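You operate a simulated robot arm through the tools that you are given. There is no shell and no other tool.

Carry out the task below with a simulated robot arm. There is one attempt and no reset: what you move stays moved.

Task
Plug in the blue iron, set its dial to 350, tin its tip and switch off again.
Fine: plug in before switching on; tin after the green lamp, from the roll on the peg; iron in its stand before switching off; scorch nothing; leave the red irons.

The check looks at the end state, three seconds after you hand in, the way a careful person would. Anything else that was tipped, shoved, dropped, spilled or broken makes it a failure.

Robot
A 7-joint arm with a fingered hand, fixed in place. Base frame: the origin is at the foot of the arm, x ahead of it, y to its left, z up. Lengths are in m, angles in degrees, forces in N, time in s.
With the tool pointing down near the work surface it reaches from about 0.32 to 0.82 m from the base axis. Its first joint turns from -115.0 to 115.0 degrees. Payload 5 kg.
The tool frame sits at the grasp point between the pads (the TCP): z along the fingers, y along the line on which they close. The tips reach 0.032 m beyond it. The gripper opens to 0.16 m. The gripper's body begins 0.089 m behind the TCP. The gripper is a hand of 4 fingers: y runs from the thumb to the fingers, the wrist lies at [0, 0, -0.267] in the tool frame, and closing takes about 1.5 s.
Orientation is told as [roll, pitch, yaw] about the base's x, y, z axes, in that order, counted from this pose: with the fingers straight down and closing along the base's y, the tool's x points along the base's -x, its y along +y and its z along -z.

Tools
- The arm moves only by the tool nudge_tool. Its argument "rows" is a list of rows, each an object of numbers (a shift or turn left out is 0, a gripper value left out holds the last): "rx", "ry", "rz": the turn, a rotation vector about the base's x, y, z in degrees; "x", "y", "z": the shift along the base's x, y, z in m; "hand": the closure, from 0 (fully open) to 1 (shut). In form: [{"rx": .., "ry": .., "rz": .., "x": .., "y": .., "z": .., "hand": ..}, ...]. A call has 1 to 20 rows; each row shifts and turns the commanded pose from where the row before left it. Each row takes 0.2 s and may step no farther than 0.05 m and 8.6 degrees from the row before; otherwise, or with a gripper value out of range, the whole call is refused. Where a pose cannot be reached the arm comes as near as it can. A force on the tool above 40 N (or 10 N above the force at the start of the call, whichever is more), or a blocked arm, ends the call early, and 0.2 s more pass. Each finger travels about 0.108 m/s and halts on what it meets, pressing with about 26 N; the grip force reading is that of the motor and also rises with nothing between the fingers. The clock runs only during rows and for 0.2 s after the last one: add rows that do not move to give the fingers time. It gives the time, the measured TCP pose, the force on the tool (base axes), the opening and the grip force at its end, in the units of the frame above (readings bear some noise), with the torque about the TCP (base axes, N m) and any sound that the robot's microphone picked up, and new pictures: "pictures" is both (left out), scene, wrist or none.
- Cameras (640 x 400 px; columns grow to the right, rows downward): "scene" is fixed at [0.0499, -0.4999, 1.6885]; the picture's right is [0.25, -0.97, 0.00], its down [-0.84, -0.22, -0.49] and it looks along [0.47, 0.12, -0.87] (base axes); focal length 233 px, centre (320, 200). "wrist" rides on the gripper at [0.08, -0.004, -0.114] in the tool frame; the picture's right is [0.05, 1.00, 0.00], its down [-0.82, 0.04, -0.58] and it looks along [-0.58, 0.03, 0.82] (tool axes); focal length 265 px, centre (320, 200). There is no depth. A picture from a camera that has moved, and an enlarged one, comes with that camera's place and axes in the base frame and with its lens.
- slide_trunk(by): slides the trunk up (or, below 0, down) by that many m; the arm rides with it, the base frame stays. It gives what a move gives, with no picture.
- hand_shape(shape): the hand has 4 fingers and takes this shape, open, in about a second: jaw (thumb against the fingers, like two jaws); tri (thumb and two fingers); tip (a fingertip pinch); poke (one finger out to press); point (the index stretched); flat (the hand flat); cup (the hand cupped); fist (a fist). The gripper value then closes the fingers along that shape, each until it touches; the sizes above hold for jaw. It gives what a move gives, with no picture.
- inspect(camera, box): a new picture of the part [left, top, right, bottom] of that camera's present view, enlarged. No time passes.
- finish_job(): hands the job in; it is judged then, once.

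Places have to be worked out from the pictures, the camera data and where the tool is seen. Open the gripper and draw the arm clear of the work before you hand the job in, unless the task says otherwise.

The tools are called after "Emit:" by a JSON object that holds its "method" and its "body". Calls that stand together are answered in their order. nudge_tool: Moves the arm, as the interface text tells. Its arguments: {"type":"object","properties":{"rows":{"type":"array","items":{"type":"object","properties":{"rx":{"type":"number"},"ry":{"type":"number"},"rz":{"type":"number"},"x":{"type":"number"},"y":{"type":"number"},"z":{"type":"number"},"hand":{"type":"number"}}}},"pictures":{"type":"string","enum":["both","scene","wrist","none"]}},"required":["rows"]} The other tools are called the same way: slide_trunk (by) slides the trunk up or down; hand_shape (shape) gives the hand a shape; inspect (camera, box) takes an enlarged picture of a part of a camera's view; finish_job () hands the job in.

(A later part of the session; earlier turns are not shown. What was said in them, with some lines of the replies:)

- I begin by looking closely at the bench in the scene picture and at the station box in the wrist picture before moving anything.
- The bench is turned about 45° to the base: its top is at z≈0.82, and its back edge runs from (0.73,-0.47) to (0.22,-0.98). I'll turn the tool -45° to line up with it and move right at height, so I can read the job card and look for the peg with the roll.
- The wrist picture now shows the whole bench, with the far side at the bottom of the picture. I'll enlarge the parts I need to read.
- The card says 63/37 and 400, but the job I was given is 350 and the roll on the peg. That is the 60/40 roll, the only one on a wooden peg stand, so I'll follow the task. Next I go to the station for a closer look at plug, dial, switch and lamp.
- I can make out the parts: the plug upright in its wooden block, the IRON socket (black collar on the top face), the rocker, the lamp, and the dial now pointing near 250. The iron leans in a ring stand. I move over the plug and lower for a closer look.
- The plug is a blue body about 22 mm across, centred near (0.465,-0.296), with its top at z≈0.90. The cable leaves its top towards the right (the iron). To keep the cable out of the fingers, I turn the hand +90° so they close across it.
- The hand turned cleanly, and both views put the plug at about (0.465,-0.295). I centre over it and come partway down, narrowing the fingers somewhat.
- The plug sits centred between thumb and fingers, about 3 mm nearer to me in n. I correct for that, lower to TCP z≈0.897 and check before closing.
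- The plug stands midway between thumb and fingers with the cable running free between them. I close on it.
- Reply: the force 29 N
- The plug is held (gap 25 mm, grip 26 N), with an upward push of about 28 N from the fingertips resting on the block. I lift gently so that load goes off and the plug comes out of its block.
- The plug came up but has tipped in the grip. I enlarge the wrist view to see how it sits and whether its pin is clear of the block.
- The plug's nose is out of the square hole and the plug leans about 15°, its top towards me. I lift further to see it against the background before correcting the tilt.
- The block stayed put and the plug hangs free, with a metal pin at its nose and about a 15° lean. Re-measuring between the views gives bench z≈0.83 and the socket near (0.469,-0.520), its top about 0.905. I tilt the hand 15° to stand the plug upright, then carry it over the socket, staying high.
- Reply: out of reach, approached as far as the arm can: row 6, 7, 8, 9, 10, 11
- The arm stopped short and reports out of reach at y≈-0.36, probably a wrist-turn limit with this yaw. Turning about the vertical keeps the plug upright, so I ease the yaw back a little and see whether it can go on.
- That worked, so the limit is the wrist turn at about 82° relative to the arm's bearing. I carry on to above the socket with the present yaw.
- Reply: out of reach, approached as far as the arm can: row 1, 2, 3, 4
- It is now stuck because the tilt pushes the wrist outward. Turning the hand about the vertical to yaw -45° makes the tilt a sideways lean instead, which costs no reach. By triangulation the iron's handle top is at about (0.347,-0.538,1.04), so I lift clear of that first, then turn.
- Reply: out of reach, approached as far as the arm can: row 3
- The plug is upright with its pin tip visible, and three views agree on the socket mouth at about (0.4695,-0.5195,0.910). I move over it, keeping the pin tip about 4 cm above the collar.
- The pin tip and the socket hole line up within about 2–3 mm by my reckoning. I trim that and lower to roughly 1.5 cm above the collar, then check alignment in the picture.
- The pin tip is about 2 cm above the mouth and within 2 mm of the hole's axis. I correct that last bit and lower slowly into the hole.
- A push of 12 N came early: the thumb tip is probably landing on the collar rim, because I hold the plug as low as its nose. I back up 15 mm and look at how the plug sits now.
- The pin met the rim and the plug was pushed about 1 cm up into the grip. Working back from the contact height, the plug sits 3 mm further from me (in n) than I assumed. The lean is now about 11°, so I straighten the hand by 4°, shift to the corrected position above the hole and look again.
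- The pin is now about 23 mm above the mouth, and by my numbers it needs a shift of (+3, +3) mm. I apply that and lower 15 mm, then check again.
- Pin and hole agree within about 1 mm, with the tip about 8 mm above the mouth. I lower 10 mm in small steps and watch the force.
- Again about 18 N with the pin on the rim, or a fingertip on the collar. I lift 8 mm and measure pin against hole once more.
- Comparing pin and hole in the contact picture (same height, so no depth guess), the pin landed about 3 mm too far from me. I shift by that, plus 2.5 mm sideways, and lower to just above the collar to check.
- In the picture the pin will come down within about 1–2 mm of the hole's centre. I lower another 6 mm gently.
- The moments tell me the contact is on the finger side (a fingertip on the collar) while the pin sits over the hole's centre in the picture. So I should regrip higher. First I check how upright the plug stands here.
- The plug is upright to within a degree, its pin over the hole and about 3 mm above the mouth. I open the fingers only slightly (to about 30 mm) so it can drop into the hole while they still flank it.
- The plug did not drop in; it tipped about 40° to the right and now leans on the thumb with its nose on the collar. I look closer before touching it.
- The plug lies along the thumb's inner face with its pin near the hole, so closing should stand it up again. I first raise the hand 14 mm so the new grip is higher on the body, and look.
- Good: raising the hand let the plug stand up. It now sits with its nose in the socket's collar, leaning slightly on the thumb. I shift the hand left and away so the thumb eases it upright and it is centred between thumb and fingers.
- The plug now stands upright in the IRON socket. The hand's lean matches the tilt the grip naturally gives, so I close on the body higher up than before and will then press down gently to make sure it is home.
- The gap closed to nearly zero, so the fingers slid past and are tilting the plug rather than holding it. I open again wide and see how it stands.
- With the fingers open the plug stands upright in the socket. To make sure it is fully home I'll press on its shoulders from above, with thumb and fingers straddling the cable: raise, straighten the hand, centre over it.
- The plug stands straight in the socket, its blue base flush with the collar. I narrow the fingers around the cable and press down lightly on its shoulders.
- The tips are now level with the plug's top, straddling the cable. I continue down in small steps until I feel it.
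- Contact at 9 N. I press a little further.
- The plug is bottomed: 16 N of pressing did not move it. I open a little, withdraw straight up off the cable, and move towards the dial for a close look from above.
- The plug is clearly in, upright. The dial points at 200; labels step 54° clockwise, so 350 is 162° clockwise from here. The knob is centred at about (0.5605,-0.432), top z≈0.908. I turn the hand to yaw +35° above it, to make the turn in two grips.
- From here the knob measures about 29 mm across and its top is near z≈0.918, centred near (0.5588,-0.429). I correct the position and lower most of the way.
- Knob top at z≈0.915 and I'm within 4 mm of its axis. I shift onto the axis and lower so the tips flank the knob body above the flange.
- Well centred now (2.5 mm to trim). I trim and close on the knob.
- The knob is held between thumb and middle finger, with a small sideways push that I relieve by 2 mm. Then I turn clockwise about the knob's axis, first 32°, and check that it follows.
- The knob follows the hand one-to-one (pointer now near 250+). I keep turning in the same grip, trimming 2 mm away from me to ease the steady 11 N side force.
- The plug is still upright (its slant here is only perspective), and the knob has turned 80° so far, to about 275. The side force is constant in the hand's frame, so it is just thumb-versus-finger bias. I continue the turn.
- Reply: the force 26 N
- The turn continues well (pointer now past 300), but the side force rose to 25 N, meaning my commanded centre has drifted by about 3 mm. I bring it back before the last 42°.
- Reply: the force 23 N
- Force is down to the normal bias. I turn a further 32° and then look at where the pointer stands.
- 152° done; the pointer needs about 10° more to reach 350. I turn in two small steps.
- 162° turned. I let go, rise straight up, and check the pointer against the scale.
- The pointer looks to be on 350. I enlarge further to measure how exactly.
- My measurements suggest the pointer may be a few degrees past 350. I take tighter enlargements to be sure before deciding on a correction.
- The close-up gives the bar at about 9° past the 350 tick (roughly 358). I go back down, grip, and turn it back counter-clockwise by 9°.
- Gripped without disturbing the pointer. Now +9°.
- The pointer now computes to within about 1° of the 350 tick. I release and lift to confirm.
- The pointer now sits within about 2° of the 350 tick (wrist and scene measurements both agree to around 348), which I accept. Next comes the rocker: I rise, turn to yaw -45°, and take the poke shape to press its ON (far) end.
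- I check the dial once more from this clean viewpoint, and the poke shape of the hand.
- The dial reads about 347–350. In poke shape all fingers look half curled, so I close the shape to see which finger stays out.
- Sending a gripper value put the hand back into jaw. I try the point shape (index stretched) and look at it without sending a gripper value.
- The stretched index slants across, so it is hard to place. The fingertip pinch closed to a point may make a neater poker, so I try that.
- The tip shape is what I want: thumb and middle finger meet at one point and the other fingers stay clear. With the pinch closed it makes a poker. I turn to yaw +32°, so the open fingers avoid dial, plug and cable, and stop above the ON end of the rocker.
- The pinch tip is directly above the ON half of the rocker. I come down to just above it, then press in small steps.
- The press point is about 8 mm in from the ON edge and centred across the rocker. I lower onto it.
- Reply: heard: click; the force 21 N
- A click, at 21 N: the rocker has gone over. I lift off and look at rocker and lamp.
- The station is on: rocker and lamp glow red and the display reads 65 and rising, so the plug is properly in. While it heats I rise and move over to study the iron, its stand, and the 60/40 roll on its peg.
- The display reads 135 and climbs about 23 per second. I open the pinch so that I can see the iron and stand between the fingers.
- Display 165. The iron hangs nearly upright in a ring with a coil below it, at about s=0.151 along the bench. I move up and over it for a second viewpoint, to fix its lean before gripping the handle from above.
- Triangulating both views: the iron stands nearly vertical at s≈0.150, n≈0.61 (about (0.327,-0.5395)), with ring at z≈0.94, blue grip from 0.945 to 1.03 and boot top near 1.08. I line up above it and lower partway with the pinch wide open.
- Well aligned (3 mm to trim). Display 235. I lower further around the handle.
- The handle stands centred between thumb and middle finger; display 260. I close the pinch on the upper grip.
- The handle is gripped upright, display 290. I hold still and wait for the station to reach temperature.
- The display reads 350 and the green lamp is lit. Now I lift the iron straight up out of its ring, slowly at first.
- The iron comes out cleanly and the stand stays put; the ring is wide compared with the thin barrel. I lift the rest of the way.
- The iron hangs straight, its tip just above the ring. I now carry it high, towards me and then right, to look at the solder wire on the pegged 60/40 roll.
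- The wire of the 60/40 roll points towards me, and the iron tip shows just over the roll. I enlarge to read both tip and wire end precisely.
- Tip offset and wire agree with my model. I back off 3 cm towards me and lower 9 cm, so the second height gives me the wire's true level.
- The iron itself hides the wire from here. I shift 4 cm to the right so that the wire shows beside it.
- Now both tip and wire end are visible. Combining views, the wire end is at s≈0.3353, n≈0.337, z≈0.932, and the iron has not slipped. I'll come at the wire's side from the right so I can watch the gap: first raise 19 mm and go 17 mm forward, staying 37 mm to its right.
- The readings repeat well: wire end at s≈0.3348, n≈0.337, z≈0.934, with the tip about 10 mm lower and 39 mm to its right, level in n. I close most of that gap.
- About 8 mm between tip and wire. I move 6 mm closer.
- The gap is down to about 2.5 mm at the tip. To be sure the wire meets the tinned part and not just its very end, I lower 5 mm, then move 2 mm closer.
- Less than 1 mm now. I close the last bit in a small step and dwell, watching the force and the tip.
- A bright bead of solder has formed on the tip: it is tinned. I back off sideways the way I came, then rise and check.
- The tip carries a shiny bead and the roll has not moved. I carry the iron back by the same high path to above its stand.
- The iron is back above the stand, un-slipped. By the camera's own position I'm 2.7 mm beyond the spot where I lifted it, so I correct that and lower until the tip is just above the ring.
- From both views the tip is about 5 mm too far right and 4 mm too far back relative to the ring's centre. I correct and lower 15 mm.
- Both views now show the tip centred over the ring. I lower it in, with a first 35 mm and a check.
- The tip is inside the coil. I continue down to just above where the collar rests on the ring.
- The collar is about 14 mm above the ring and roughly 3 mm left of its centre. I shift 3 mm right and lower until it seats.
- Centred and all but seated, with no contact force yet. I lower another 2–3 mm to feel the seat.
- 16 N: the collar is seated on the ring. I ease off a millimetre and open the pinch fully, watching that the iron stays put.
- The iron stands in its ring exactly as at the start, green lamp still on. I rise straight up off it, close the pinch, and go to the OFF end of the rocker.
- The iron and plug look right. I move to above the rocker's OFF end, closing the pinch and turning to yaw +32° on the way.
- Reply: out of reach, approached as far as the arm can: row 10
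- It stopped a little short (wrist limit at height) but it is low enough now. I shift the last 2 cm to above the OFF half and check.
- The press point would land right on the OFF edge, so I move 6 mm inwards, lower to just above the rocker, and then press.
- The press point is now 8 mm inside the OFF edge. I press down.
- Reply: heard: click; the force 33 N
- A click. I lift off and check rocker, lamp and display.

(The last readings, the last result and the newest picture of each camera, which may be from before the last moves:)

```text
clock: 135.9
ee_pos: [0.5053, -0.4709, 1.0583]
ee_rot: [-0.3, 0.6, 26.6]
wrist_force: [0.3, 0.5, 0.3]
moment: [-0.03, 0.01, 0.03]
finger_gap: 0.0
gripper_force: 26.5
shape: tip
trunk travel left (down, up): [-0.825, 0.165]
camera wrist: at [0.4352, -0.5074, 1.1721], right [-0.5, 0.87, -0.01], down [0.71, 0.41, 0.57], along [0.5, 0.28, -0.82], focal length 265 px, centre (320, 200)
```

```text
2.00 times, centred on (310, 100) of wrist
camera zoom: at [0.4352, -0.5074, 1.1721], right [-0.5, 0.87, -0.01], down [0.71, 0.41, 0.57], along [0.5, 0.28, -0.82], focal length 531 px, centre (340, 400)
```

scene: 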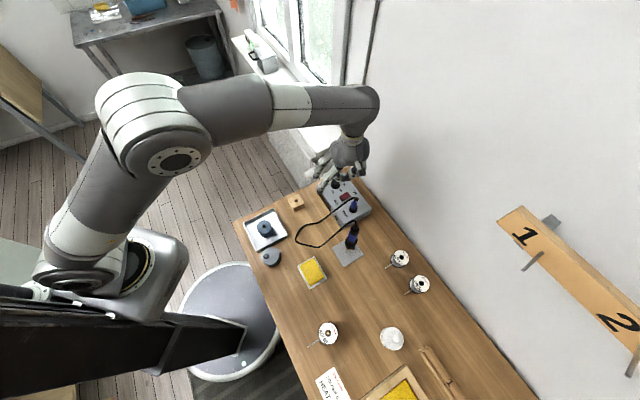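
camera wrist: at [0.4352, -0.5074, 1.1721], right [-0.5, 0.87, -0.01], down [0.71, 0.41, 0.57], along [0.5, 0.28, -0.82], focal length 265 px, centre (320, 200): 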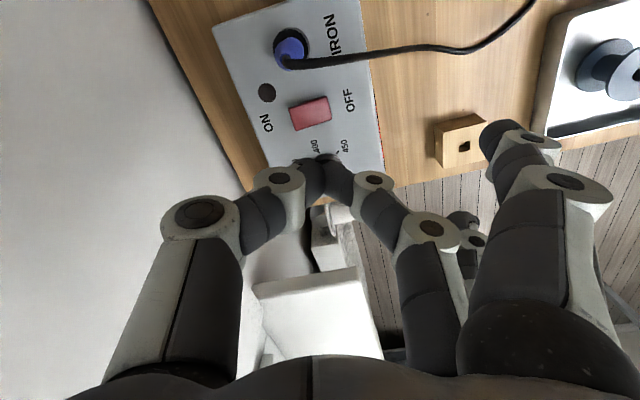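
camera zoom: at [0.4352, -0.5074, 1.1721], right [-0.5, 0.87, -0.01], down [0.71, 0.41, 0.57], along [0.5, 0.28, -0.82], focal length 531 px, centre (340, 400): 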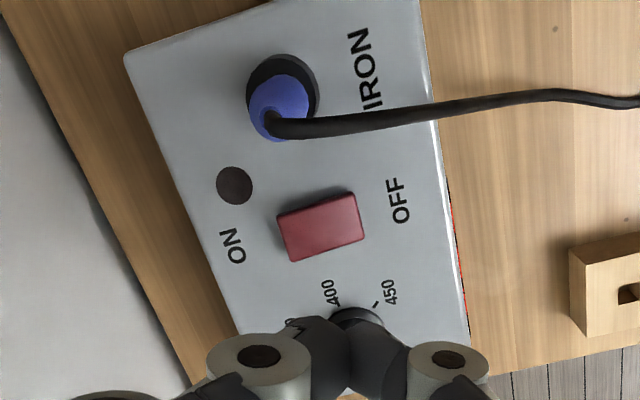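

Everything is off: rocker, lamp and display dark. I rise, draw the arm clear to about where it began, and open the hand.

Emit:
{"method": "nudge_tool", "body": {"rows": [{"z": 0.04}, {"z": 0.04}, {"z": 0.04, "x": -0.005, "y": 0.02}, {"z": 0.04, "x": -0.005, "y": 0.02}, {"z": 0.03, "x": -0.01, "y": 0.03}, {"z": 0.03, "x": -0.01, "y": 0.03}, {"x": -0.02, "y": 0.03, "z": 0.02}, {"x": -0.02, "y": 0.03, "z": 0.02}, {}], "pictures": "none"}}

Emit:
{"method": "hand_shape", "body": {"shape": "jaw"}}

Emit:
{"method": "nudge_tool", "body": {"rows": [{"hand": 0.0}, {}, {}], "pictures": "both"}}

Emit:
{"method": "inspect", "body": {"camera": "scene", "box": [230, 160, 390, 270]}}

Emit:
{"method": "inspect", "body": {"camera": "scene", "box": [318, 170, 358, 210]}}

Emit:
{"method": "inspect", "body": {"camera": "scene", "box": [290, 230, 530, 400]}}

```text
clock: 137.9
ee_pos: [0.4354, -0.3128, 1.3205]
ee_rot: [-0.3, 0.6, 26.8]
wrist_force: [1.2, -0.3, -0.5]
moment: [0.01, 0.0, -0.06]
finger_gap: 0.0
gripper_force: 25.8
shape: tip
trunk travel left (down, up): [-0.825, 0.165]
```

```text
clock: 138.8
ee_pos: [0.4343, -0.3145, 1.3203]
ee_rot: [-0.4, 0.4, 26.7]
wrist_force: [0.7, 0.8, -0.1]
moment: [-0.01, -0.02, -0.01]
finger_gap: 0.16
gripper_force: 0.0
shape: jaw
trunk travel left (down, up): [-0.825, 0.165]
```

```text
clock: 139.6
ee_pos: [0.4339, -0.313, 1.32]
ee_rot: [-0.4, 0.5, 26.7]
wrist_force: [0.1, 1.1, -0.1]
moment: [-0.01, -0.02, -0.03]
finger_gap: 0.16
gripper_force: 0.0
shape: jaw
trunk travel left (down, up): [-0.825, 0.165]
camera wrist: at [0.3644, -0.3505, 1.4343], right [-0.5, 0.87, -0.01], down [0.71, 0.41, 0.57], along [0.5, 0.28, -0.82], focal length 265 px, centre (320, 200)
```

scene: 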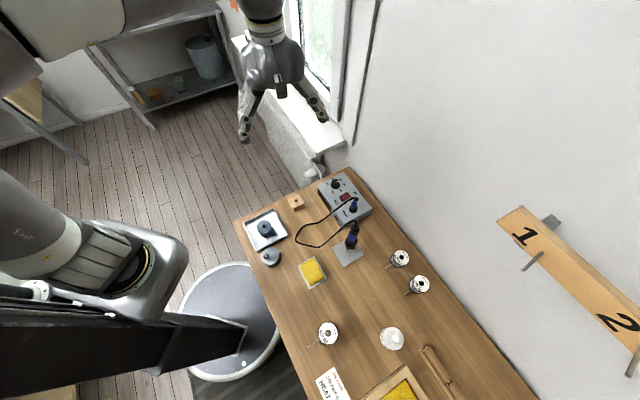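
wrist: 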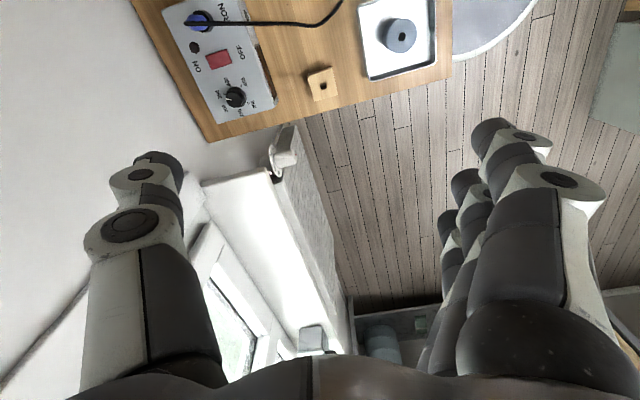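

```text
3.64 times, centred on (310, 215) of scene
camera zoom: at [0.0499, -0.4999, 1.6885], right [0.25, -0.97, 0.0], down [-0.84, -0.22, -0.49], along [0.47, 0.12, -0.87], focal length 848 px, centre (356, 146)
```

zoom: 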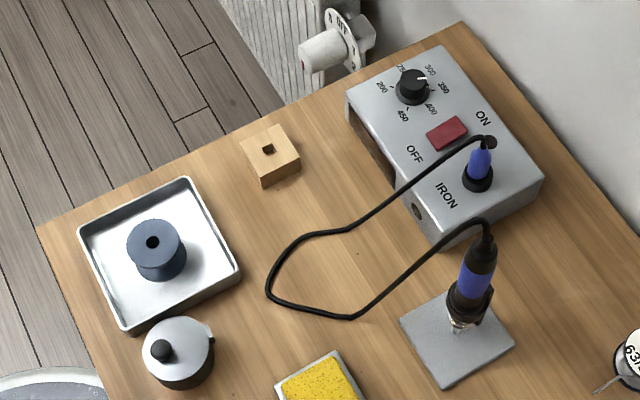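

```text
10.00 times, centred on (338, 190) of scene
camera zoom: at [0.0499, -0.4999, 1.6885], right [0.25, -0.97, 0.0], down [-0.84, -0.22, -0.49], along [0.47, 0.12, -0.87], focal length 2333 px, centre (140, 300)
```

zoom: 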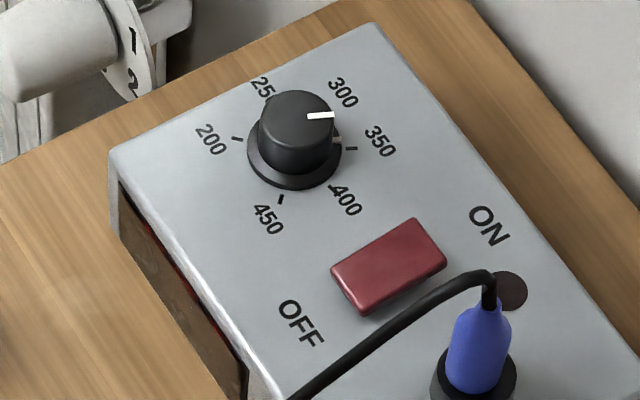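

```text
2.35 times, centred on (410, 315) of scene
camera zoom: at [0.0499, -0.4999, 1.6885], right [0.25, -0.97, 0.0], down [-0.84, -0.22, -0.49], along [0.47, 0.12, -0.87], focal length 549 px, centre (108, -71)
```

zoom: 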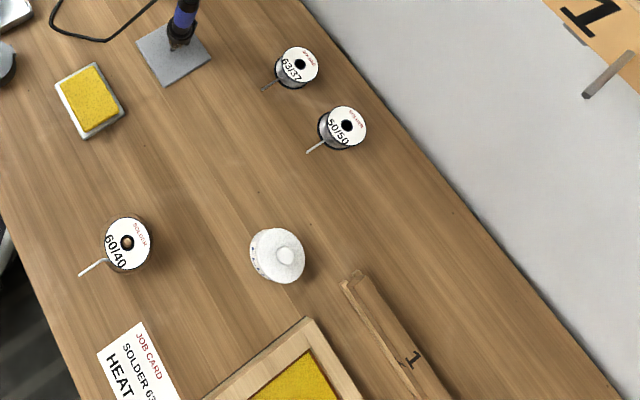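

The final pictures check out:
- The plug is in the socket and the dial is at 350.
- Rocker, lamp and display are off.
- The tinned iron is in its stand.
- Rolls, sponge, block and card are where they were.

The hand is open and clear, so I hand in.

Emit:
{"method": "finish_job", "body": {}}

```text
The job is handed in.
```

I handed the job in with every step done; I haven't seen the result of the check.

- **Plug:** the blue iron's plug is upright in the IRON socket, and I pressed it down before switching on. I missed the socket a few times first, and the plug tipped over once before it went in.
- **Dial:** it is set to 350. By my measurement the pointer is about 3° short of the mark, roughly 347, but the station's display settled at 350.
- **Tinning:** once the green lamp lit I touched the tip to the wire on the 60/40 roll, and a bright bead of solder formed on it.
- **Switching off:** I put the iron back in its stand first, then switched off. The rocker, lamp and display are dark.

The job card on the bench says 63/37 solder and 400. I followed your instructions instead: 350, and the roll on the peg, which is the 60/40.

In the last pictures the other rolls, sponge, plug block and card are where they started. I saw no scorching and no red irons in any picture. The hand is open and the arm is clear of the bench.
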